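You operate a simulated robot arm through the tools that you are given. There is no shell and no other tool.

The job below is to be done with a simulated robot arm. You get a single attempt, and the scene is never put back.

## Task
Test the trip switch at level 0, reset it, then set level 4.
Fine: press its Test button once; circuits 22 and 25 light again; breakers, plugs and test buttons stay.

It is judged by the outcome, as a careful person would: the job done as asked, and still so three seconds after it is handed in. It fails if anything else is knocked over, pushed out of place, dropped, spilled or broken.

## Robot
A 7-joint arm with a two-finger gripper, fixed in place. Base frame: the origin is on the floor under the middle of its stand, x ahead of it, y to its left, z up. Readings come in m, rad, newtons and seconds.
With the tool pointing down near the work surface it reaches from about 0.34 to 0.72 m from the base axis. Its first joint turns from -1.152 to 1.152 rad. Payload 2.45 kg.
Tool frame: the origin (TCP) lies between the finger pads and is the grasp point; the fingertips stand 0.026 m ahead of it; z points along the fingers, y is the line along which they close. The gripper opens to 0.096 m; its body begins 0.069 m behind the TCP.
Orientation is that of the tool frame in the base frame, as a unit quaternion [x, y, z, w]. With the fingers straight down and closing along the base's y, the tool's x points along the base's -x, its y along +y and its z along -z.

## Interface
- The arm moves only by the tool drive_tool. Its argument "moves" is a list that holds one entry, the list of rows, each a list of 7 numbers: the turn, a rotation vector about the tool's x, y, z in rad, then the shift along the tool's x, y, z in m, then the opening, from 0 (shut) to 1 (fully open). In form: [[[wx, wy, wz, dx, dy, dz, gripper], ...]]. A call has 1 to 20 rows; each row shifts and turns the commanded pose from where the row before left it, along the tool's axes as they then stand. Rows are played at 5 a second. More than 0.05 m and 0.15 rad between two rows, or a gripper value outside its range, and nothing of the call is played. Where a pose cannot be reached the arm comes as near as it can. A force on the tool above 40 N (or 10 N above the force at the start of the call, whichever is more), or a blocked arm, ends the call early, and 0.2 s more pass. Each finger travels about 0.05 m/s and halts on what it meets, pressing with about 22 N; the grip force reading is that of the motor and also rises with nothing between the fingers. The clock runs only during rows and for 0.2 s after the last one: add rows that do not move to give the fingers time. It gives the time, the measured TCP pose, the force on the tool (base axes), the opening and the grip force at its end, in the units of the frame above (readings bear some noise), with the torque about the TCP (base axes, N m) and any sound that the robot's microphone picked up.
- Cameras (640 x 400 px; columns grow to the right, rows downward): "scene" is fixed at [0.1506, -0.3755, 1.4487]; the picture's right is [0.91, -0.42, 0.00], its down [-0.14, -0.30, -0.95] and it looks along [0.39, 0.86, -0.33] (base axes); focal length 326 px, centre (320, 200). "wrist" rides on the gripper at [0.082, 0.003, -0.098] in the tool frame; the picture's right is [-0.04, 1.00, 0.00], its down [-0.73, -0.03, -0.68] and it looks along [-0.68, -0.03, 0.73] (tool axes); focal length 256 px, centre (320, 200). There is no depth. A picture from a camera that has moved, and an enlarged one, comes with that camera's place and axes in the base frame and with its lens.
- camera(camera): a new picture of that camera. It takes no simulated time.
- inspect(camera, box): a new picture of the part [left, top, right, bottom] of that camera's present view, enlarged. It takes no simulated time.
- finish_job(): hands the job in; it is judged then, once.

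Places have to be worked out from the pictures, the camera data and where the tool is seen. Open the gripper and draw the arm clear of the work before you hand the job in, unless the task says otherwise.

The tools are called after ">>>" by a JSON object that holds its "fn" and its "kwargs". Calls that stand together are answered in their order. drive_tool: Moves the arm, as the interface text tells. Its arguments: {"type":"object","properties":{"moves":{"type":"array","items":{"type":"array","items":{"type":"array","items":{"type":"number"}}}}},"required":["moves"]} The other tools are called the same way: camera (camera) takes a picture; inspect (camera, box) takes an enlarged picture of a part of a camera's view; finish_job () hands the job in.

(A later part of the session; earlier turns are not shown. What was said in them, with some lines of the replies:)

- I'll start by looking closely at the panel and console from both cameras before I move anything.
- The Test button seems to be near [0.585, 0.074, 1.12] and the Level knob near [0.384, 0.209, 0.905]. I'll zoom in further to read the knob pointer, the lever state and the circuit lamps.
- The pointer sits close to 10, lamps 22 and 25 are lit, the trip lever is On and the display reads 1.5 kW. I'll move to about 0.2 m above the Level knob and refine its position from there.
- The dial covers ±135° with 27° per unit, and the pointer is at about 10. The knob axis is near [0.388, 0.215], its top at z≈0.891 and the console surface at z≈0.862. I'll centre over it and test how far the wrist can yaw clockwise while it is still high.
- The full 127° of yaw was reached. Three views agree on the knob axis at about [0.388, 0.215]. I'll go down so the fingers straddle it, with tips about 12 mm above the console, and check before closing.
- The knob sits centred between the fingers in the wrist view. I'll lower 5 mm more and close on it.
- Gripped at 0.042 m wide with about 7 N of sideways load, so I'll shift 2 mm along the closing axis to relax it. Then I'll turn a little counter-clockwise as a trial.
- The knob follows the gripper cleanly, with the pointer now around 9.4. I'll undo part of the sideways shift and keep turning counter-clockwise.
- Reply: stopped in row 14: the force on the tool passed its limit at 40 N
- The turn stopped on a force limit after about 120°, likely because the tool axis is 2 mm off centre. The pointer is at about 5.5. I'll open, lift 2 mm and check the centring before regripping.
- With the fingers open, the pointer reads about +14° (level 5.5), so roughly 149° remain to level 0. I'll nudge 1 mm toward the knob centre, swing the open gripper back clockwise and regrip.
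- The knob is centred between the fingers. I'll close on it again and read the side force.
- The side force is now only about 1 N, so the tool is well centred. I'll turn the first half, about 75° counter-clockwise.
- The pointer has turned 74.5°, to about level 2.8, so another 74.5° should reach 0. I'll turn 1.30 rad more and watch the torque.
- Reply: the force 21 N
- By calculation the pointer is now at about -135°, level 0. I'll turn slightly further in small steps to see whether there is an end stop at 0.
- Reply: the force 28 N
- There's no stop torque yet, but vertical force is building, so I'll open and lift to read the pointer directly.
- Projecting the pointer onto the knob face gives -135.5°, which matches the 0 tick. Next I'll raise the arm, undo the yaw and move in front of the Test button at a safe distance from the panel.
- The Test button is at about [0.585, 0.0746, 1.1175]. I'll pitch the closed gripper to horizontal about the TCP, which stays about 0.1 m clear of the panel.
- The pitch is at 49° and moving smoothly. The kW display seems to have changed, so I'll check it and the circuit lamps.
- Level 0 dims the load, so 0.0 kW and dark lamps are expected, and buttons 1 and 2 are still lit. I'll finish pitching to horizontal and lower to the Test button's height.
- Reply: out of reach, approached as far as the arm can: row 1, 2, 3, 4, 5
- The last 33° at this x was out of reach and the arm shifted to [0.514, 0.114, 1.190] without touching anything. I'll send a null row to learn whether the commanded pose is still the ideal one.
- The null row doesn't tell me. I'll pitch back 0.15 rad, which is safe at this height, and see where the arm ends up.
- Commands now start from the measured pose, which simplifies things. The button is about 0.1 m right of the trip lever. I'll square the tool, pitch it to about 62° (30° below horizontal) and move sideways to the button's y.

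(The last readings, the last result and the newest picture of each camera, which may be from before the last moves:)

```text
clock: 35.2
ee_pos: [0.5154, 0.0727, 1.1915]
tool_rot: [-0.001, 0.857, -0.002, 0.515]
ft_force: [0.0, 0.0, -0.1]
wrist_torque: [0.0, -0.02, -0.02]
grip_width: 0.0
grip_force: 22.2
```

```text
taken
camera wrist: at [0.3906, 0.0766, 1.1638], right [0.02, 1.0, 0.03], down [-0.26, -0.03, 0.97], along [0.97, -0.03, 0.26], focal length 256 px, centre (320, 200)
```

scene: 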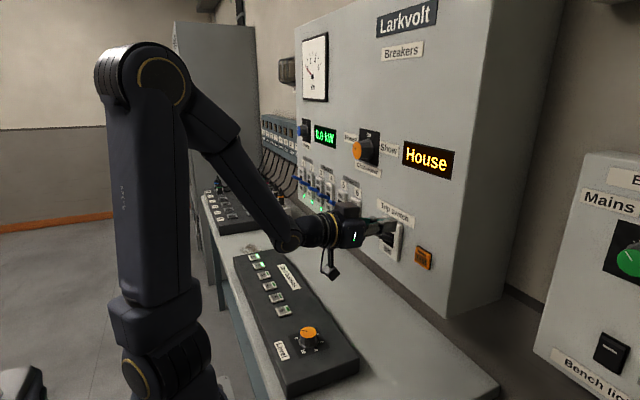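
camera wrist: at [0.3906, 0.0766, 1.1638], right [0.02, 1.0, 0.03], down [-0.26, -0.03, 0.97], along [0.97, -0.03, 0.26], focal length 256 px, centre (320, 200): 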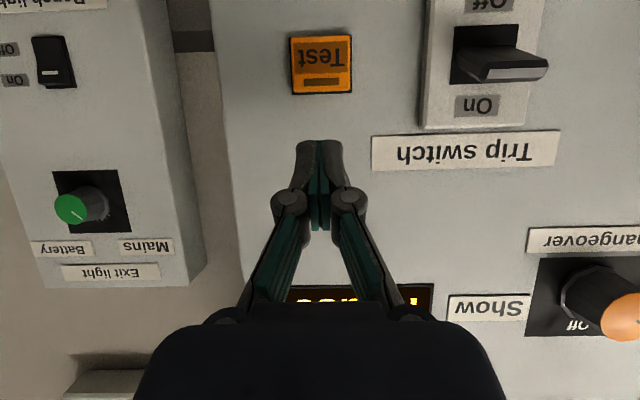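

The Test button centre is confirmed at [0.585, 0.075, 1.118]. I'll lower to a pre-press pose about 2–3 cm from its face.

>>> {"fn": "drive_tool", "kwargs": {"moves": [[[0, 0, 0, 0.0173, 0.0007, 0.0147, 0], [0, 0, 0, 0.0173, 0.0007, 0.0147, 0], [0, 0, 0, 0.0173, 0.0007, 0.0147, 0], [0, 0, 0, 0, 0, 0, 0], [0, 0, 0, 0, 0, 0, 0]]]}}

>>> {"fn": "camera", "kwargs": {"camera": "wrist"}}

>>> {"fn": "inspect", "kwargs": {"camera": "scene", "box": [340, 190, 470, 290]}}

```text
clock: 36.4
ee_pos: [0.531, 0.0772, 1.1244]
tool_rot: [-0.002, 0.856, -0.001, 0.517]
ft_force: [0.1, 0.0, -0.5]
wrist_torque: [-0.02, 0.02, 0.0]
grip_width: 0.0
grip_force: 22.1
```

```text
taken
camera wrist: at [0.4062, 0.0794, 1.097], right [0.02, 1.0, 0.03], down [-0.26, -0.03, 0.97], along [0.97, -0.03, 0.26], focal length 256 px, centre (320, 200)
```

wrist: 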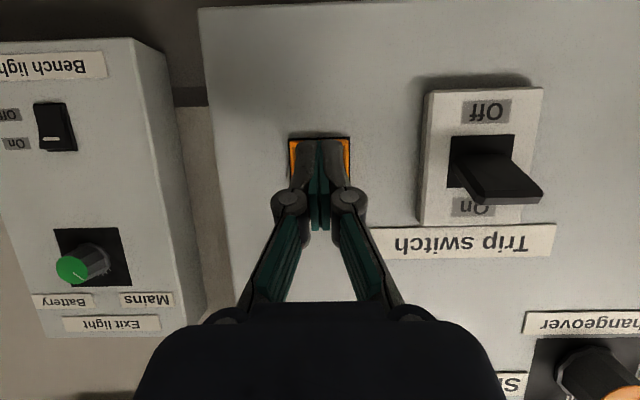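

```text
4.00 times, centred on (405, 240) of scene
camera zoom: at [0.1506, -0.3755, 1.4487], right [0.91, -0.42, 0.0], down [-0.14, -0.3, -0.95], along [0.39, 0.86, -0.33], focal length 1306 px, centre (-20, 40)
```

zoom: 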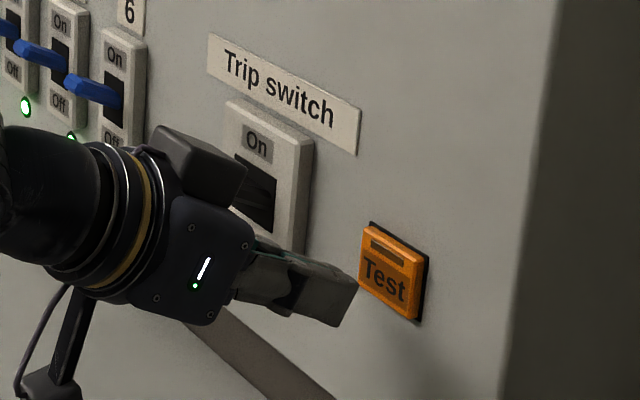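

The fingertip lines up with the button in both views. I'll push straight toward the panel in small steps and watch force and sound.

>>> {"fn": "drive_tool", "kwargs": {"moves": [[[0, 0, 0, -0.0019, -0.001, 0.0035, 0], [0, 0, 0, -0.0019, -0.001, 0.0035, 0], [0, 0, 0, -0.0019, 0, 0.0035, 0], [0, 0, 0, -0.0019, 0, 0.0035, 0], [0, 0, 0, -0.0014, 0, 0.00265, 0], [0, 0, 0, 0, 0, 0, 0]]]}}

>>> {"fn": "inspect", "kwargs": {"camera": "scene", "box": [340, 190, 470, 290]}}

```text
clock: 37.8
ee_pos: [0.5496, 0.0735, 1.1233]
tool_rot: [-0.001, 0.857, -0.002, 0.516]
ft_force: [-0.5, 0.3, 0.2]
wrist_torque: [-0.05, -0.01, 0.02]
grip_width: 0.0001
grip_force: 22.5
```

```text
4.00 times, centred on (405, 240) of scene
camera zoom: at [0.1506, -0.3755, 1.4487], right [0.91, -0.42, 0.0], down [-0.14, -0.3, -0.95], along [0.39, 0.86, -0.33], focal length 1306 px, centre (-20, 40)
```

zoom: 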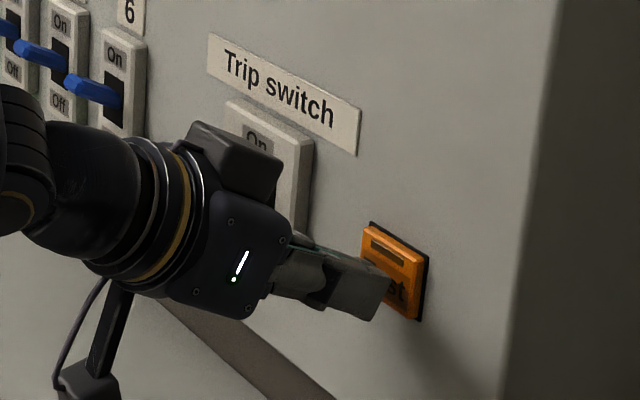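

No contact yet. I'll continue in 2 mm steps.

>>> {"fn": "drive_tool", "kwargs": {"moves": [[[0, 0, 0, -0.00094, 0, 0.00177, 0], [0, 0, 0, -0.00094, 0, 0.00177, 0], [0, 0, 0, -0.00094, 0, 0.00177, 0], [0, 0, 0, -0.00094, 0, 0.00177, 0]]]}}

>>> {"fn": "inspect", "kwargs": {"camera": "scene", "box": [340, 190, 470, 290]}}

```text
clock: 38.8
ee_pos: [0.556, 0.0731, 1.1237]
tool_rot: [-0.001, 0.857, -0.002, 0.516]
ft_force: [-6.0, -1.7, 2.0]
wrist_torque: [0.02, -0.09, -0.07]
grip_width: 0.0059
grip_force: 28.3
heard: click
```

```text
4.00 times, centred on (405, 240) of scene
camera zoom: at [0.1503, -0.3756, 1.4487], right [0.91, -0.42, 0.0], down [-0.14, -0.3, -0.95], along [0.39, 0.86, -0.33], focal length 1306 px, centre (-20, 40)
```

zoom: 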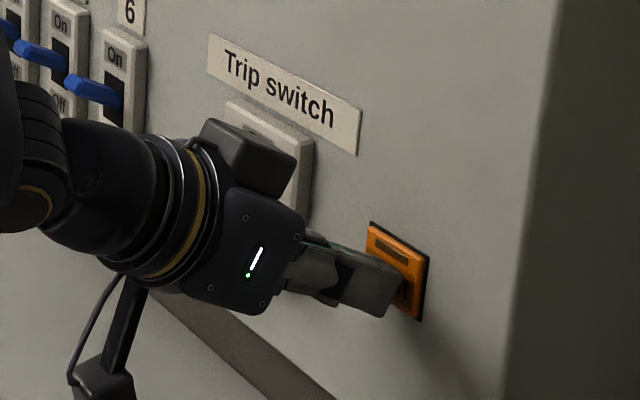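

A click was heard with 6 N on the button, so it was pressed once. I'll draw straight back off it and look at the lever.

>>> {"fn": "drive_tool", "kwargs": {"moves": [[[0, 0, 0, 0.00235, 0, -0.0044, 0], [0, 0, 0, 0.00235, 0, -0.0044, 0], [0, 0, 0, 0.0035, 0, -0.0066, 0], [0, 0, 0, 0.0035, 0, -0.0066, 0], [0, 0, 0, 0, 0, 0, 0]]]}}

>>> {"fn": "camera", "kwargs": {"camera": "wrist"}}

>>> {"fn": "inspect", "kwargs": {"camera": "scene", "box": [250, 105, 450, 265]}}

```text
clock: 40.0
ee_pos: [0.5321, 0.074, 1.1225]
tool_rot: [-0.002, 0.856, -0.001, 0.517]
ft_force: [-0.9, 0.8, 0.6]
wrist_torque: [-0.01, -0.03, 0.01]
grip_width: 0.0
grip_force: 28.3
```

```text
taken
camera wrist: at [0.4082, 0.077, 1.0964], right [0.02, 1.0, 0.03], down [-0.26, -0.03, 0.97], along [0.97, -0.03, 0.26], focal length 256 px, centre (320, 200)
```

wrist: 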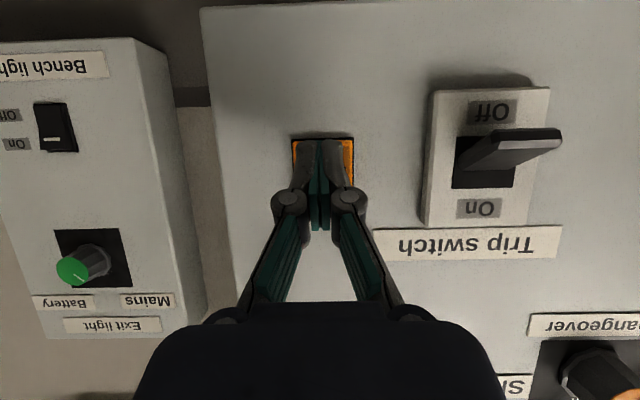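

```text
2.50 times, centred on (350, 185) of scene
camera zoom: at [0.1506, -0.3755, 1.4487], right [0.91, -0.42, 0.0], down [-0.14, -0.3, -0.95], along [0.39, 0.86, -0.33], focal length 816 px, centre (245, 238)
```

zoom: 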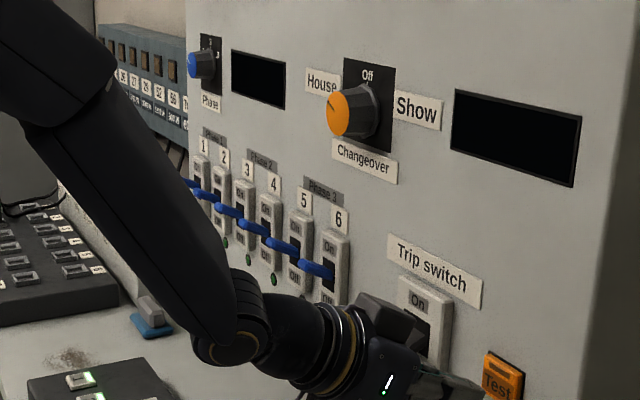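

The switch tripped: the displays and breaker lamps are dark, and the lever has dropped to Off with its tip near [0.545, 0.183, 1.105]. I'll move left and down so the closed fingers end up below the lever.

>>> {"fn": "drive_tool", "kwargs": {"moves": [[[0, 0, 0, 0, 0.023, 0, 0], [0, 0, 0, 0, 0.023, 0, 0], [0, 0, 0, 0.0155, 0, 0.0082, 0], [0, 0, 0, 0.0155, 0, 0.0082, 0], [0, 0, 0, 0.0155, 0, 0.0082, 0], [0, 0, 0, 0, 0, 0, 0]]]}}

>>> {"fn": "camera", "kwargs": {"camera": "wrist"}}

>>> {"fn": "inspect", "kwargs": {"camera": "scene", "box": [320, 180, 460, 290]}}

```text
clock: 41.4
ee_pos: [0.5321, 0.1195, 1.0702]
tool_rot: [-0.001, 0.857, -0.002, 0.516]
ft_force: [0.4, 0.0, -0.6]
wrist_torque: [-0.02, -0.01, -0.01]
grip_width: 0.0
grip_force: 28.5
```

```text
taken
camera wrist: at [0.4071, 0.1234, 1.0421], right [0.02, 1.0, 0.03], down [-0.26, -0.03, 0.97], along [0.97, -0.03, 0.26], focal length 256 px, centre (320, 200)
```

wrist: 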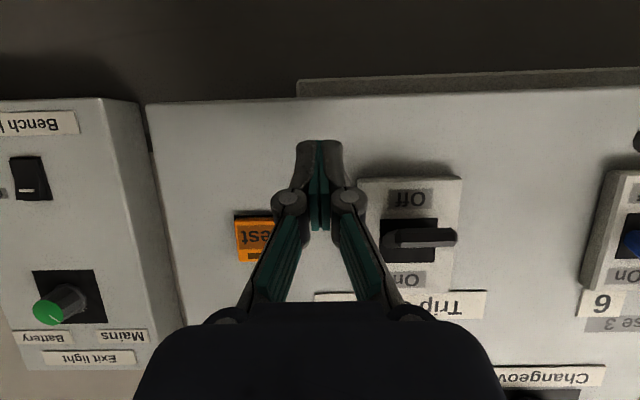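

```text
3.64 times, centred on (390, 235) of scene
camera zoom: at [0.1506, -0.3755, 1.4487], right [0.91, -0.42, 0.0], down [-0.14, -0.3, -0.95], along [0.39, 0.86, -0.33], focal length 1187 px, centre (66, 73)
```

zoom: 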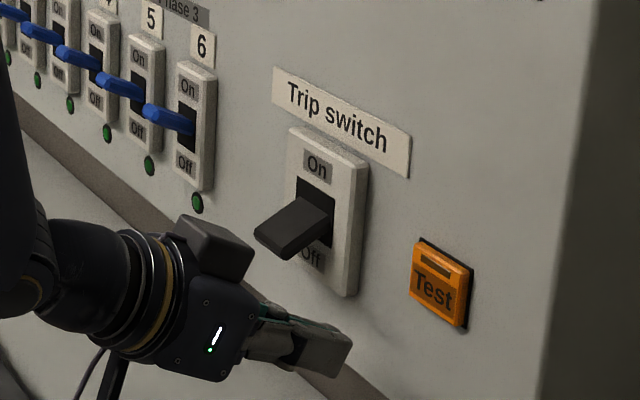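

The lever tip's lower edge is near [0.547, 0.181, 1.096]. I'll slide left so the fingers sit right under it, about 2 cm below.

>>> {"fn": "drive_tool", "kwargs": {"moves": [[[0, 0, 0, 0, 0.0205, 0, 0], [0, 0, 0, 0, 0.0205, 0, 0], [0, 0, 0, 0, 0.0205, 0, 0], [0, 0, 0, 0, 0, 0, 0]]]}}

>>> {"fn": "camera", "kwargs": {"camera": "wrist"}}

>>> {"fn": "inspect", "kwargs": {"camera": "scene", "box": [320, 180, 460, 290]}}

```text
clock: 42.4
ee_pos: [0.532, 0.1847, 1.0704]
tool_rot: [-0.002, 0.857, -0.001, 0.516]
ft_force: [0.1, 0.4, 0.0]
wrist_torque: [0.03, 0.03, -0.01]
grip_width: 0.0
grip_force: 29.2
```

```text
taken
camera wrist: at [0.407, 0.1861, 1.0432], right [0.02, 1.0, 0.03], down [-0.26, -0.03, 0.97], along [0.97, -0.03, 0.26], focal length 256 px, centre (320, 200)
```

wrist: 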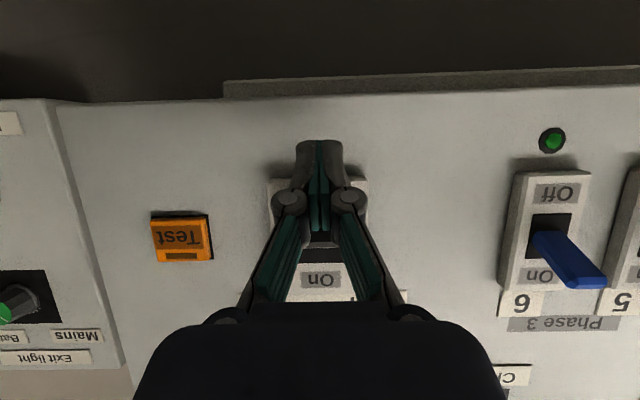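

```text
3.64 times, centred on (390, 235) of scene
camera zoom: at [0.1506, -0.3755, 1.4487], right [0.91, -0.42, 0.0], down [-0.14, -0.3, -0.95], along [0.39, 0.86, -0.33], focal length 1187 px, centre (66, 73)
```

zoom: 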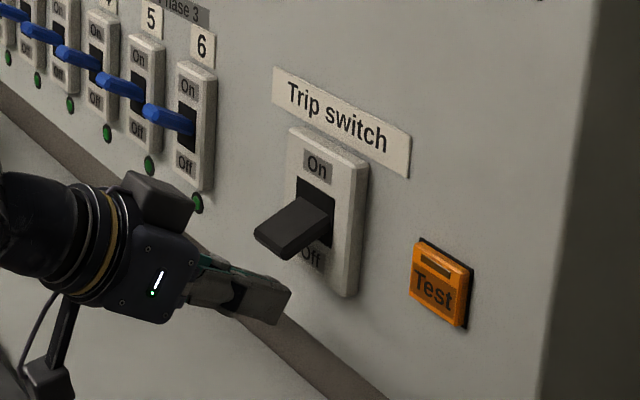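

The fingers are under the lever. I'll move 8 mm closer to the panel for overlap, then start lifting and watch for contact.

>>> {"fn": "drive_tool", "kwargs": {"moves": [[[0, 0, 0, -0.00375, -0.002, 0.0071, 0], [0, 0, 0, -0.0053, 0, -0.0028, 0], [0, 0, 0, -0.0053, 0, -0.0028, 0], [0, 0, 0, -0.0053, 0, -0.0028, 0], [0, 0, 0, -0.0044, 0, -0.00235, 0], [0, 0, 0, -0.0044, 0, -0.00235, 0], [0, 0, 0, 0, 0, 0, 0]]]}}

>>> {"fn": "inspect", "kwargs": {"camera": "scene", "box": [320, 180, 460, 290]}}

```text
clock: 44.0
ee_pos: [0.5386, 0.1792, 1.0991]
tool_rot: [-0.001, 0.857, -0.002, 0.516]
ft_force: [0.1, 0.5, -0.6]
wrist_torque: [-0.03, 0.02, -0.02]
grip_width: 0.0
grip_force: 28.2
```

```text
3.64 times, centred on (390, 235) of scene
camera zoom: at [0.1506, -0.3755, 1.4487], right [0.91, -0.42, 0.0], down [-0.14, -0.3, -0.95], along [0.39, 0.86, -0.33], focal length 1187 px, centre (66, 73)
```

zoom: 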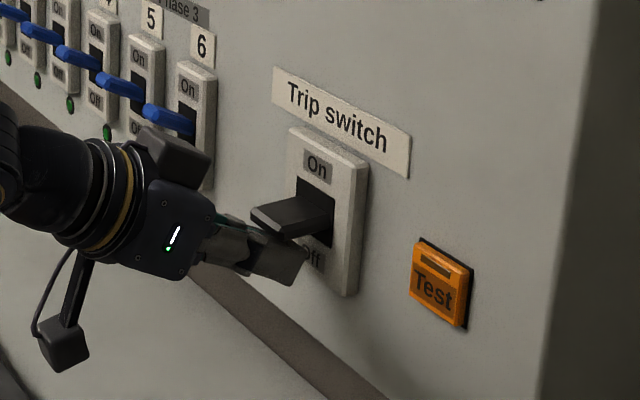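

The lever is rising with almost no force and is now about level. I'll keep lifting until it snaps to On.

>>> {"fn": "drive_tool", "kwargs": {"moves": [[[0, 0, 0, -0.0044, 0, -0.00235, 0], [0, 0, 0, -0.0044, 0, -0.00235, 0], [0, 0, 0, -0.0044, 0, -0.00235, 0], [0, 0, 0, -0.0044, 0, -0.00235, 0], [0, 0, 0, 0, 0, 0, 0]]]}}

>>> {"fn": "inspect", "kwargs": {"camera": "scene", "box": [320, 180, 460, 290]}}

>>> {"fn": "inspect", "kwargs": {"camera": "scene", "box": [250, 105, 450, 265]}}

```text
clock: 45.2
ee_pos: [0.5406, 0.1795, 1.1203]
tool_rot: [-0.001, 0.857, -0.002, 0.516]
ft_force: [0.2, -0.1, 0.4]
wrist_torque: [0.01, -0.01, 0.0]
grip_width: 0.0
grip_force: 28.6
```

```text
3.64 times, centred on (390, 235) of scene
camera zoom: at [0.1506, -0.3755, 1.4487], right [0.91, -0.42, 0.0], down [-0.14, -0.3, -0.95], along [0.39, 0.86, -0.33], focal length 1187 px, centre (66, 73)
```

zoom: 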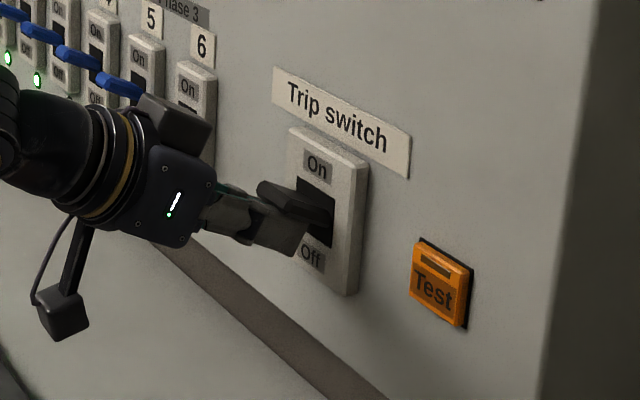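

```text
2.50 times, centred on (350, 185) of scene
camera zoom: at [0.1506, -0.3755, 1.4487], right [0.91, -0.42, 0.0], down [-0.14, -0.3, -0.95], along [0.39, 0.86, -0.33], focal length 816 px, centre (245, 238)
```

zoom: 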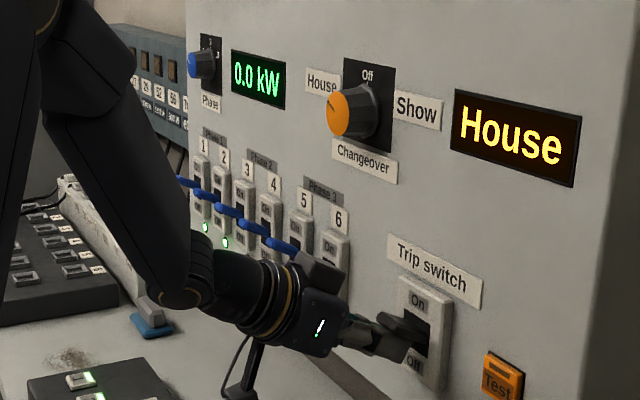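

Power is back and the displays and breaker lamps are lit. The lever tip has returned to the pixel position it had at the start (On). I'll ease the fingers down and back away from it.

>>> {"fn": "drive_tool", "kwargs": {"moves": [[[0, 0, 0, 0.0044, 0, 0.00235, 0], [0, 0, 0, 0.0044, 0, 0.00235, 0], [0, 0, 0, 0.0082, 0, -0.01545, 0], [0, 0, 0, 0.0082, 0, -0.01545, 0], [0, 0, 0, 0, 0, 0, 0]]]}}

>>> {"fn": "camera", "kwargs": {"camera": "wrist"}}

>>> {"fn": "inspect", "kwargs": {"camera": "scene", "box": [320, 180, 460, 290]}}

```text
clock: 46.4
ee_pos: [0.5045, 0.1805, 1.1099]
tool_rot: [-0.002, 0.857, -0.001, 0.515]
ft_force: [0.4, -0.6, -0.3]
wrist_torque: [0.01, 0.02, -0.02]
grip_width: 0.0
grip_force: 28.6
```

```text
taken
camera wrist: at [0.3799, 0.1837, 1.0819], right [0.02, 1.0, 0.03], down [-0.26, -0.03, 0.97], along [0.97, -0.03, 0.26], focal length 256 px, centre (320, 200)
```

wrist: 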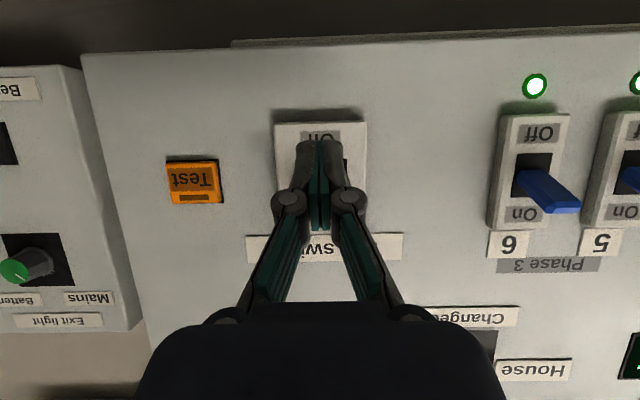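

```text
3.64 times, centred on (390, 235) of scene
camera zoom: at [0.1506, -0.3755, 1.4487], right [0.91, -0.42, 0.0], down [-0.14, -0.3, -0.95], along [0.39, 0.86, -0.33], focal length 1187 px, centre (66, 73)
```

zoom: 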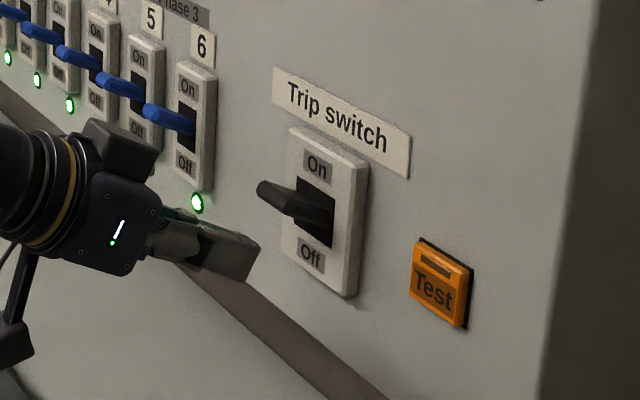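

The lever holds On and the lamps are lit. Now I'll pitch the tool back to vertical while retreating from the panel.

>>> {"fn": "drive_tool", "kwargs": {"moves": [[[0, 0.1354, 0, 0, 0, 0, 0], [0, 0.1354, 0, 0, 0, 0, 0], [0, 0, 0, 0.0241, 0, -0.0254, 0], [0, 0.1354, 0, 0, 0, 0, 0], [0, 0.1354, 0, 0, 0, 0, 0], [0, 0.1354, 0, 0, 0, 0, 0], [0, 0.1354, 0, 0, 0, 0, 0], [0, 0.1354, 0, 0, 0, 0, 0], [0, 0.1354, 0, 0, 0, 0, 0], [0, 0, 0, 0, 0, 0, 0]]]}}

>>> {"fn": "camera", "kwargs": {"camera": "scene"}}

```text
clock: 48.6
ee_pos: [0.4694, 0.1791, 1.1083]
tool_rot: [0.0, 1.0, -0.002, 0.0]
ft_force: [0.7, 0.0, 0.3]
wrist_torque: [0.01, 0.01, -0.05]
grip_width: 0.0
grip_force: 28.7
```

```text
taken
```

scene: 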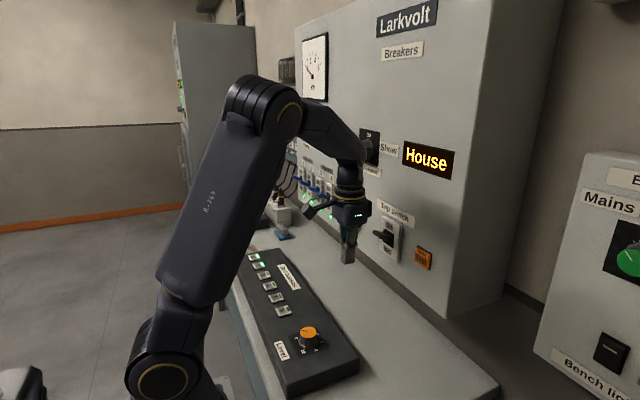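

The tool is vertical again and nothing was disturbed. I'll open the gripper and go back above the Level knob, keeping clear of the panel.

>>> {"fn": "drive_tool", "kwargs": {"moves": [[[0, 0, 0, 0.0273, 0.012, 0, 0.3], [0, 0, 0, 0.0273, 0.012, 0, 0.6], [0, 0, 0, 0.0273, 0.012, 0, 1], [0, 0, 0, 0, 0, 0.04, 1], [0, 0, 0, 0, 0, 0.04, 1], [0, 0, 0, 0, 0, 0.045, 1], [0, 0, -0.13, 0, 0, 0, 1], [0, 0, -0.13, 0, 0, 0, 1], [0, 0, 0, 0, 0, 0, 1]]]}}

>>> {"fn": "inspect", "kwargs": {"camera": "wrist", "box": [240, 40, 400, 200]}}

>>> {"fn": "camera", "kwargs": {"camera": "scene"}}

```text
clock: 50.6
ee_pos: [0.3869, 0.2149, 0.9831]
tool_rot: [-0.13, 0.992, -0.003, 0.0]
ft_force: [0.2, 0.4, -0.8]
wrist_torque: [0.0, 0.01, 0.01]
grip_width: 0.0961
grip_force: 0.0
```

```text
2.50 times, centred on (320, 120) of wrist
camera zoom: at [0.3079, 0.1979, 1.0804], right [-0.22, 0.98, 0.0], down [0.71, 0.16, 0.68], along [0.66, 0.15, -0.73], focal length 640 px, centre (320, 400)
```

zoom: 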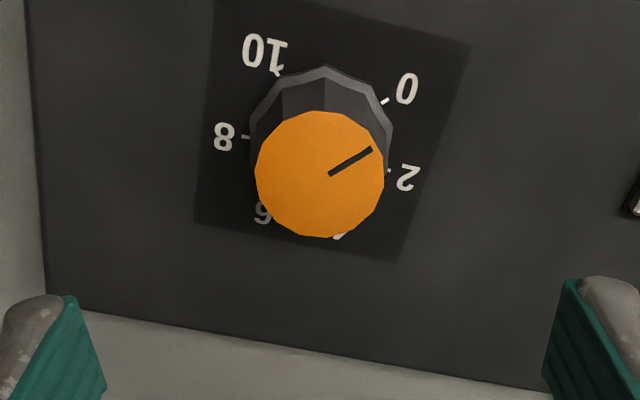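

```text
taken
```

scene: 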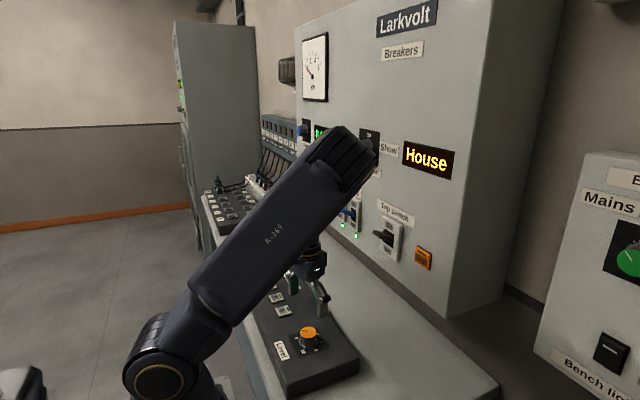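

The pointer still reads 0 (-134.4°) and the gripper is centred over the knob. The elbow has swung right but stays well short of the panel. I'll descend onto the knob and check the arm posture.

>>> {"fn": "drive_tool", "kwargs": {"moves": [[[0, 0, 0, -0.001, 0, 0.02, 1], [0, 0, 0, 0, 0, 0.025, 1], [0, 0, 0, 0, 0, 0.02, 1], [0, 0, 0, 0, 0, 0.0175, 1], [0, 0, 0, 0, 0, 0, 1]]]}}

>>> {"fn": "inspect", "kwargs": {"camera": "wrist", "box": [220, 80, 420, 260]}}

>>> {"fn": "camera", "kwargs": {"camera": "scene"}}

```text
clock: 51.8
ee_pos: [0.3883, 0.215, 0.9008]
tool_rot: [-0.13, 0.991, -0.002, 0.0]
ft_force: [0.0, 0.1, 0.9]
wrist_torque: [-0.03, -0.03, 0.02]
grip_width: 0.0961
grip_force: 0.1
```

```text
2.22 times, centred on (320, 170) of wrist
camera zoom: at [0.3089, 0.197, 0.9975], right [-0.22, 0.98, 0.0], down [0.72, 0.16, 0.68], along [0.66, 0.15, -0.73], focal length 569 px, centre (320, 267)
```

zoom: 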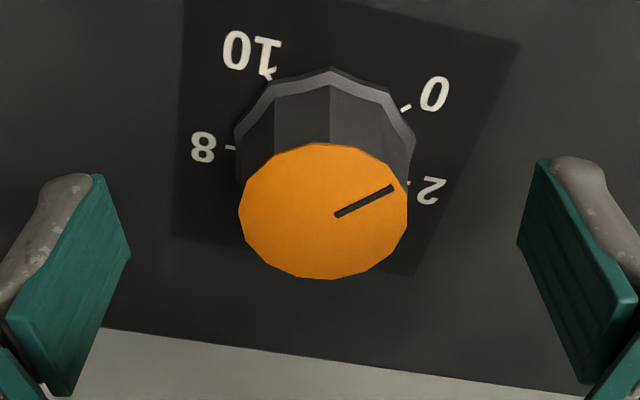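

```text
taken
```

scene: 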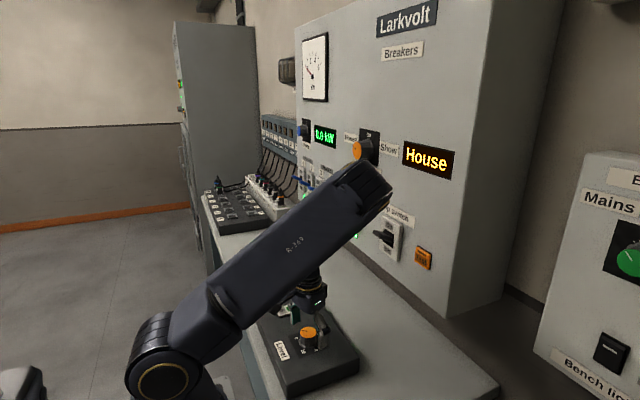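

The knob is centred between the open fingers and the elbow is clear of everything. I'll close the gripper on it.

>>> {"fn": "drive_tool", "kwargs": {"moves": [[[0, 0, 0, 0, 0, 0, 0.5], [0, 0, 0, 0, 0, 0, 0.3], [0, 0, 0, 0, 0, 0, 0], [0, 0, 0, 0, 0, 0, 0], [0, 0, 0, 0, 0, 0, 0], [0, 0, 0, 0, 0, 0, 0]]]}}

>>> {"fn": "inspect", "kwargs": {"camera": "wrist", "box": [220, 80, 420, 260]}}

```text
clock: 53.2
ee_pos: [0.3879, 0.2144, 0.9015]
tool_rot: [-0.131, 0.991, -0.002, 0.001]
ft_force: [-2.6, 6.8, 1.7]
wrist_torque: [0.2, 0.12, 0.01]
grip_width: 0.0418
grip_force: 44.9
```

```text
2.22 times, centred on (320, 170) of wrist
camera zoom: at [0.3088, 0.1976, 0.9979], right [-0.22, 0.98, 0.0], down [0.72, 0.16, 0.68], along [0.66, 0.15, -0.73], focal length 569 px, centre (320, 267)
```

zoom: 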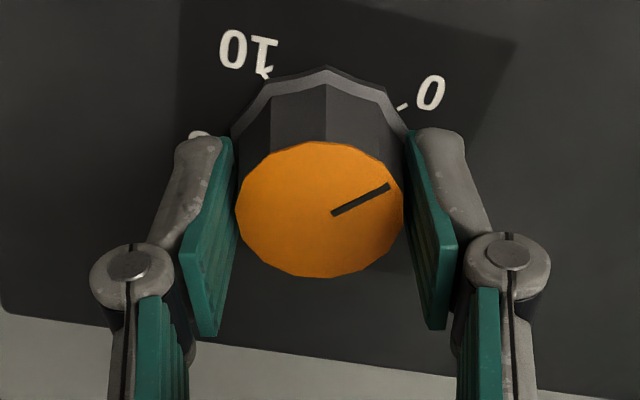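

About 7 N of side force along the closing axis, so I'll shift 0.8 mm to relax it. Then I'll turn clockwise in two halves toward level 4 (108° total).

>>> {"fn": "drive_tool", "kwargs": {"moves": [[[0, 0, 0, 0, 0.0008, 0, 0], [0, 0, 0.135, 0, 0, 0, 0], [0, 0, 0.135, 0, 0, 0, 0], [0, 0, 0.135, 0, 0, 0, 0], [0, 0, 0.135, 0, 0, 0, 0], [0, 0, 0.135, 0, 0, 0, 0], [0, 0, 0.135, 0, 0, 0, 0], [0, 0, 0.135, 0, 0, 0, 0], [0, 0, 0, 0, 0, 0, 0]]]}}

>>> {"fn": "inspect", "kwargs": {"camera": "wrist", "box": [220, 80, 420, 260]}}

>>> {"fn": "camera", "kwargs": {"camera": "scene"}}

```text
clock: 55.2
ee_pos: [0.3877, 0.215, 0.9005]
tool_rot: [0.336, 0.942, -0.002, 0.001]
ft_force: [1.0, -1.0, -2.2]
wrist_torque: [0.26, -0.02, -0.03]
grip_width: 0.0419
grip_force: 45.0
```

```text
2.22 times, centred on (320, 170) of wrist
camera zoom: at [0.3274, 0.2699, 0.9977], right [0.66, 0.75, 0.0], down [0.55, -0.48, 0.68], along [0.51, -0.45, -0.73], focal length 569 px, centre (320, 267)
```

zoom: 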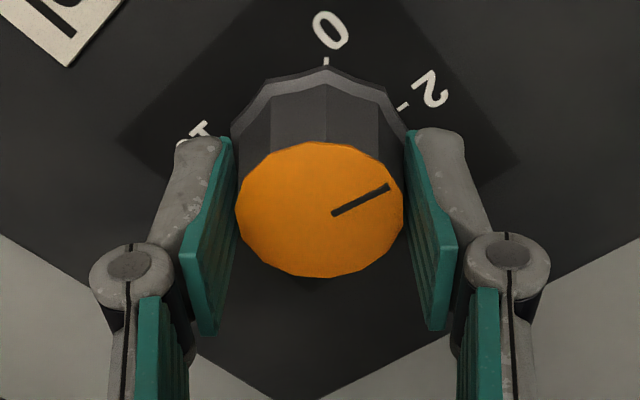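

```text
taken
```

scene: 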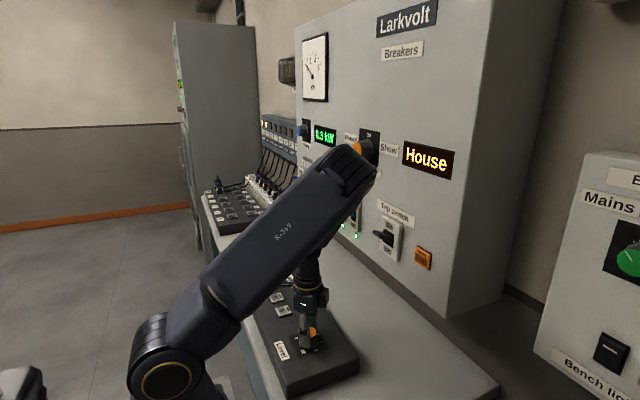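

The 2 tick now sits where the 0 tick was, and the display reads 0.3 kW (20% of 1.5), so the knob is at level 2. I'll turn another 54° to reach level 4.

>>> {"fn": "drive_tool", "kwargs": {"moves": [[[0, 0, 0.1346, 0, 0, 0, 0], [0, 0, 0.1346, 0, 0, 0, 0], [0, 0, 0.1346, 0, 0, 0, 0], [0, 0, 0.1346, 0, 0, 0, 0], [0, 0, 0.1346, 0, 0, 0, 0], [0, 0, 0.1346, 0, 0, 0, 0], [0, 0, 0.1346, 0, 0, 0, 0], [0, 0, 0, 0, 0, 0, 0], [0, 0, 0, 0, 0, 0, 0]]]}}

>>> {"fn": "inspect", "kwargs": {"camera": "wrist", "box": [220, 80, 420, 260]}}

>>> {"fn": "camera", "kwargs": {"camera": "scene"}}

>>> {"fn": "inspect", "kwargs": {"camera": "scene", "box": [250, 105, 350, 165]}}

```text
clock: 57.2
ee_pos: [0.388, 0.2146, 0.8995]
tool_rot: [0.727, 0.687, -0.001, 0.003]
ft_force: [-3.5, -8.1, 17.4]
wrist_torque: [-0.54, 0.08, 0.03]
grip_width: 0.0422
grip_force: 44.8
```

```text
2.22 times, centred on (320, 170) of wrist
camera zoom: at [0.3961, 0.2969, 0.9976], right [1.0, -0.1, 0.0], down [-0.07, -0.73, 0.68], along [-0.06, -0.68, -0.73], focal length 569 px, centre (320, 267)
```

zoom: 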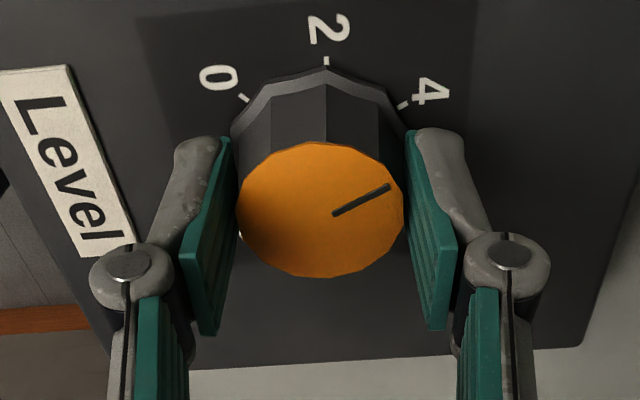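

```text
taken
```

scene: 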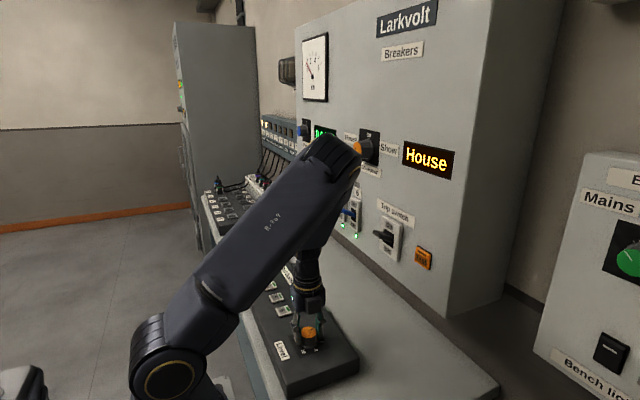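

```text
6.40 times, centred on (300, 135) of scene
camera zoom: at [0.1503, -0.3759, 1.4487], right [0.91, -0.42, 0.0], down [-0.14, -0.3, -0.95], along [0.39, 0.86, -0.33], focal length 2090 px, centre (448, 616)
```

zoom: 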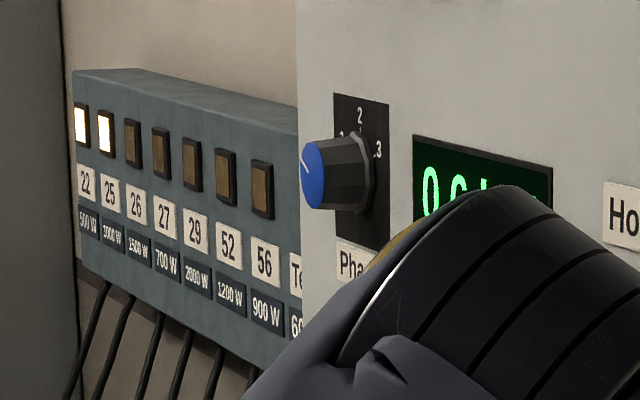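

The 4 tick now sits exactly where the 0 tick was, the display shows about 0.6 kW, and lamps 22 and 25 are lit. I'll release, lift straight up and verify the pointer.

>>> {"fn": "drive_tool", "kwargs": {"moves": [[[0, 0, 0, 0, 0, 0, 0.5], [0, 0, 0, 0, 0, 0, 0.8], [0, 0, 0, 0, 0, 0, 1], [0, 0, 0, 0, 0, 0, 1], [0, 0, 0, 0, 0, -0.02, 1], [0, 0, 0, 0, 0, -0.03, 1], [0, 0, 0, 0, 0, -0.03, 1], [0, 0, 0, 0, 0, 0, 1]]]}}

>>> {"fn": "inspect", "kwargs": {"camera": "wrist", "box": [240, 40, 400, 200]}}

>>> {"fn": "inspect", "kwargs": {"camera": "scene", "box": [270, 300, 350, 370]}}

>>> {"fn": "inspect", "kwargs": {"camera": "scene", "box": [250, 105, 350, 165]}}

```text
clock: 59.0
ee_pos: [0.3885, 0.2158, 0.9814]
tool_rot: [0.726, 0.688, 0.0, 0.002]
ft_force: [0.6, -0.8, 0.1]
wrist_torque: [0.01, 0.01, 0.03]
grip_width: 0.0962
grip_force: 0.1
```

```text
2.50 times, centred on (320, 120) of wrist
camera zoom: at [0.3962, 0.298, 1.0785], right [1.0, -0.09, 0.0], down [-0.07, -0.73, 0.68], along [-0.06, -0.68, -0.73], focal length 640 px, centre (320, 400)
```

zoom: 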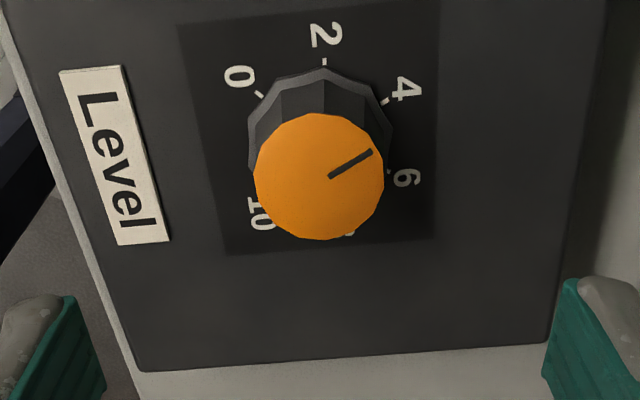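

```text
5.71 times, centred on (310, 335) of scene
camera zoom: at [0.1506, -0.3755, 1.4487], right [0.91, -0.42, 0.0], down [-0.14, -0.3, -0.95], along [0.39, 0.86, -0.33], focal length 1866 px, centre (377, -571)
```

zoom: 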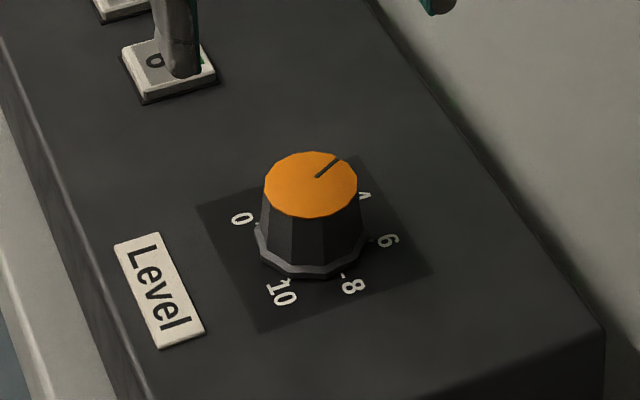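

```text
6.40 times, centred on (300, 135) of scene
camera zoom: at [0.1506, -0.3755, 1.4487], right [0.91, -0.42, 0.0], down [-0.14, -0.3, -0.95], along [0.39, 0.86, -0.33], focal length 2090 px, centre (448, 616)
```

zoom: 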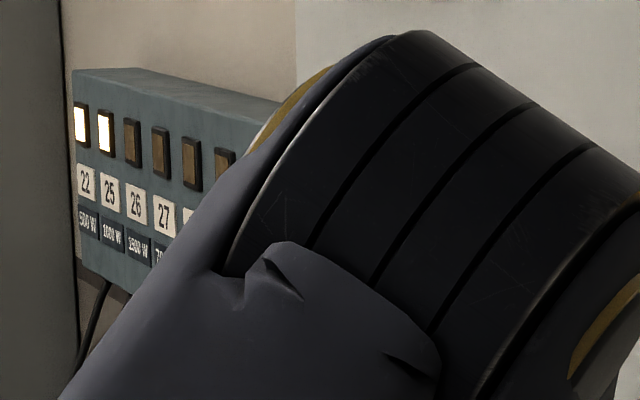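

The pointer computes to -27.1°, which is level 4. The lamps remain lit. I'll raise the arm clear of the console and check everything once more.

>>> {"fn": "drive_tool", "kwargs": {"moves": [[[0, 0, 0, 0, 0, -0.03, 1], [0, 0, 0, 0, 0, -0.03, 1], [0, 0, 0, 0, 0, -0.03, 1], [0, 0, 0, 0, 0, -0.03, 1], [0, 0, 0, 0, 0, -0.03, 1], [0, 0, 0, 0, 0, 0, 1]]]}}

>>> {"fn": "camera", "kwargs": {"camera": "scene"}}

```text
clock: 60.4
ee_pos: [0.3873, 0.2153, 1.1316]
tool_rot: [0.726, 0.688, -0.001, 0.002]
ft_force: [0.2, -1.2, -0.2]
wrist_torque: [0.01, 0.02, 0.0]
grip_width: 0.096
grip_force: 0.0
```

```text
taken
```

scene: 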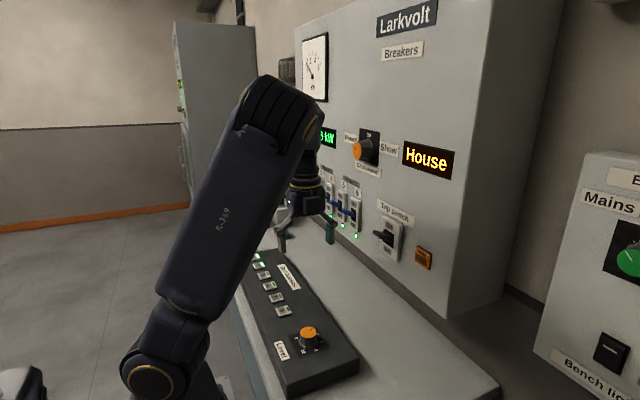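

The arm is rising freely. I'll continue up and undo the yaw to return near the starting posture.

>>> {"fn": "drive_tool", "kwargs": {"moves": [[[0, 0, 0, 0, 0, -0.03, 1], [0, 0, 0, 0, 0, -0.03, 1], [0, 0, 0, 0, 0, -0.03, 1], [0, 0, -0.1355, 0, 0, -0.01, 1], [0, 0, -0.1355, 0, 0, -0.01, 1], [0, 0, -0.1355, 0, 0, -0.01, 1], [0, 0, -0.1355, 0, 0, -0.01, 1], [0, 0, -0.1355, 0, 0, -0.01, 1], [0, 0, -0.1355, 0, 0, -0.01, 1], [0, 0, -0.1355, 0, 0, -0.01, 1], [0, 0, -0.1355, 0, 0, -0.01, 1], [0, 0, -0.1355, 0, 0, 0, 1], [0, 0, -0.1355, 0, 0, 0, 1], [0, 0, -0.1355, 0, 0, 0, 1], [0, 0, -0.1355, 0, 0, 0, 1], [0, 0, 0, 0, 0, 0, 1]]]}}

>>> {"fn": "camera", "kwargs": {"camera": "scene"}}

>>> {"fn": "camera", "kwargs": {"camera": "wrist"}}

```text
clock: 63.8
ee_pos: [0.3873, 0.2166, 1.3004]
tool_rot: [-0.001, 1.0, -0.001, 0.001]
ft_force: [-0.3, -0.2, 0.1]
wrist_torque: [0.0, 0.0, 0.03]
grip_width: 0.0963
grip_force: 0.1
```

```text
taken
```

scene: 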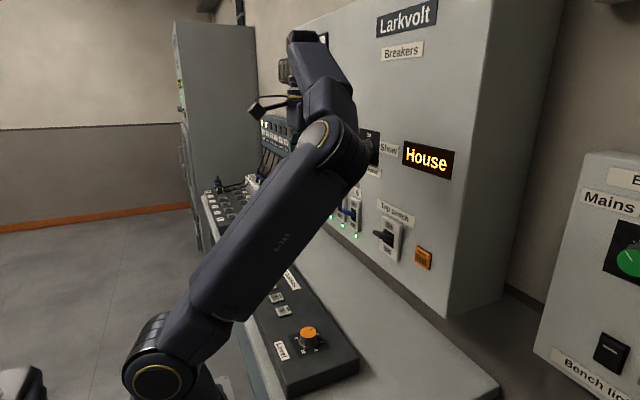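

```text
taken
camera wrist: at [0.3063, 0.221, 1.398], right [0.04, 1.0, 0.0], down [0.73, -0.03, 0.68], along [0.68, -0.03, -0.73], focal length 256 px, centre (320, 200)
```

wrist: 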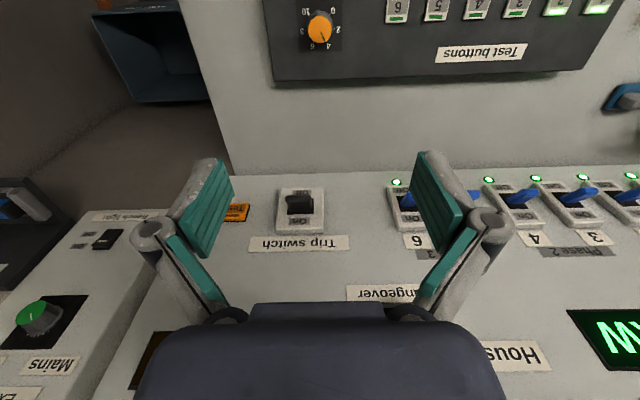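

The arm is up and clear with no contact forces. I'll do a last check of the knob, lever, breakers, buttons and circuit lamps.

>>> {"fn": "inspect", "kwargs": {"camera": "wrist", "box": [220, 160, 420, 260]}}

>>> {"fn": "inspect", "kwargs": {"camera": "wrist", "box": [290, 0, 640, 120]}}

>>> {"fn": "inspect", "kwargs": {"camera": "wrist", "box": [380, 160, 640, 400]}}

>>> {"fn": "inspect", "kwargs": {"camera": "scene", "box": [190, 100, 310, 240]}}

>>> {"fn": "inspect", "kwargs": {"camera": "scene", "box": [320, 180, 460, 290]}}

```text
3.20 times, centred on (320, 210) of wrist
camera zoom: at [0.3063, 0.221, 1.398], right [0.04, 1.0, 0.0], down [0.73, -0.03, 0.68], along [0.68, -0.03, -0.73], focal length 819 px, centre (320, 168)
```

zoom: 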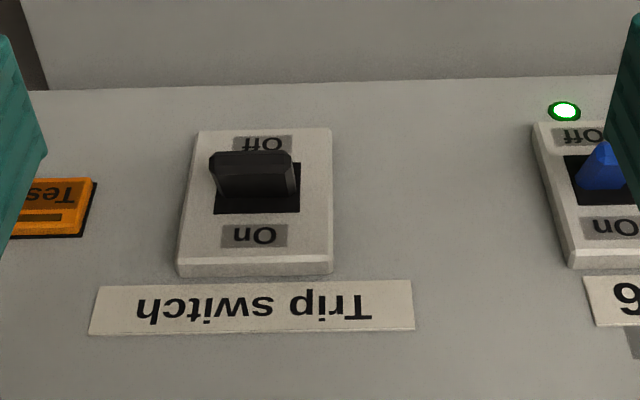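

```text
1.83 times, centred on (465, 60) of wrist
camera zoom: at [0.3063, 0.221, 1.398], right [0.04, 1.0, 0.0], down [0.73, -0.03, 0.68], along [0.68, -0.03, -0.73], focal length 468 px, centre (55, 456)
```

zoom: 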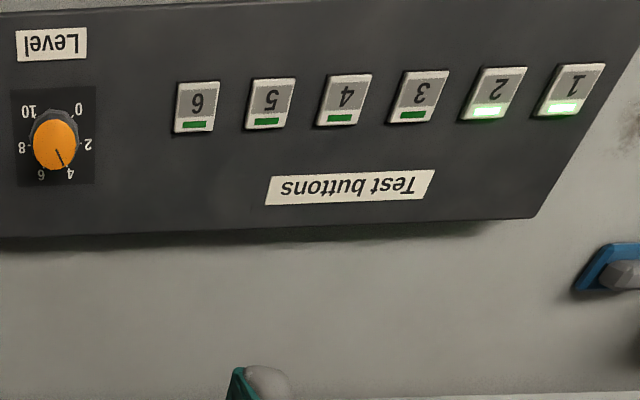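

```text
1.67 times, centred on (510, 280) of wrist
camera zoom: at [0.3063, 0.221, 1.398], right [0.04, 1.0, 0.0], down [0.73, -0.03, 0.68], along [0.68, -0.03, -0.73], focal length 427 px, centre (3, 67)
```

zoom: 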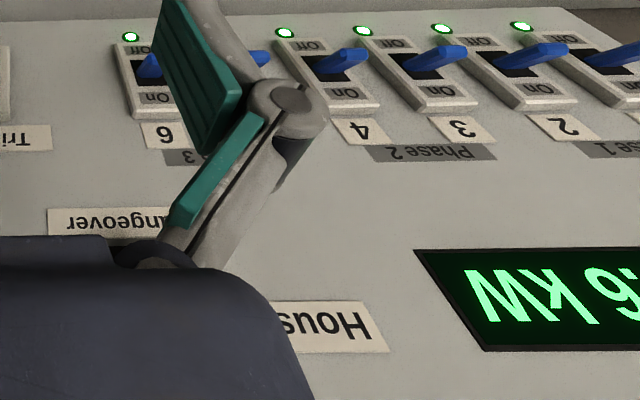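

```text
2.86 times, centred on (250, 170) of scene
camera zoom: at [0.1506, -0.3755, 1.4487], right [0.91, -0.42, 0.0], down [-0.14, -0.3, -0.95], along [0.39, 0.86, -0.33], focal length 933 px, centre (520, 286)
```

zoom: 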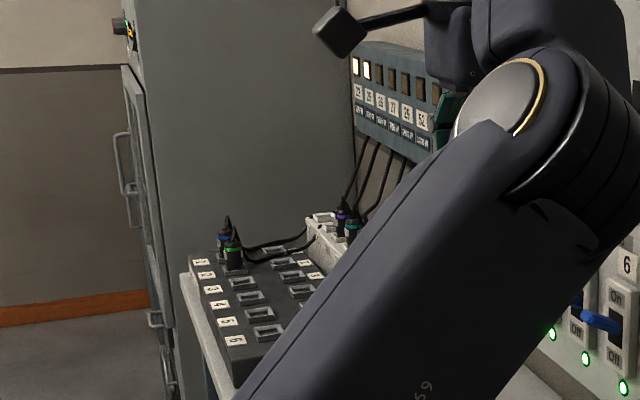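

```text
3.64 times, centred on (390, 235) of scene
camera zoom: at [0.1506, -0.3755, 1.4487], right [0.91, -0.42, 0.0], down [-0.14, -0.3, -0.95], along [0.39, 0.86, -0.33], focal length 1187 px, centre (66, 73)
```

zoom: 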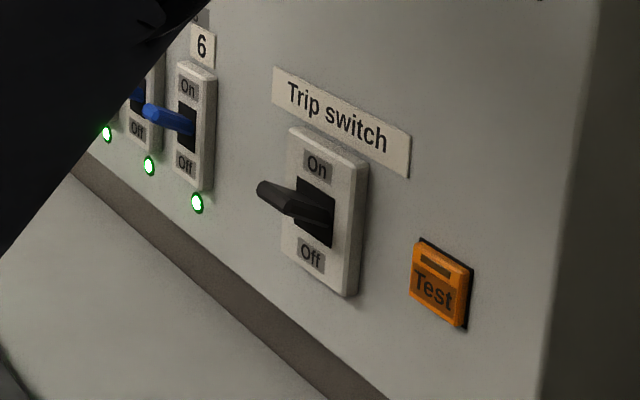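

The knob points at 4, the display reads 0.6 kW, and circuits 22 and 25 are lit. The trip lever is On, and all breakers, plugs and test buttons are unchanged. The gripper is open and clear, so I'm handing the job in.

>>> {"fn": "finish_job", "kwargs": {}}

```text
The job is handed in.
```

I tested the trip switch at level 0, reset it, set the Level knob to 4 and handed the job in.

- **Test:** with the knob at 0, I pressed the Test button once. A click sounded, the lever dropped to Off, and the displays and breaker lamps went dark.
- **Reset:** I lifted the lever back to On, and the displays and breaker lamps came back.
- **Level 4:** the knob points at 4 and the display reads 0.6 kW. Circuits 22 and 25 are lit again.
- **Left alone:** in the last pictures the breakers were still on and test buttons 1 and 2 still lit. I didn't touch the plugs, though the arm hid some of them in the final view.

While tilting the tool to reach the Test button, the arm hit its reach limit and shifted a few centimetres from where I sent it. The force readings showed no contact. At the end the gripper was open and the arm raised clear of the console and panel.
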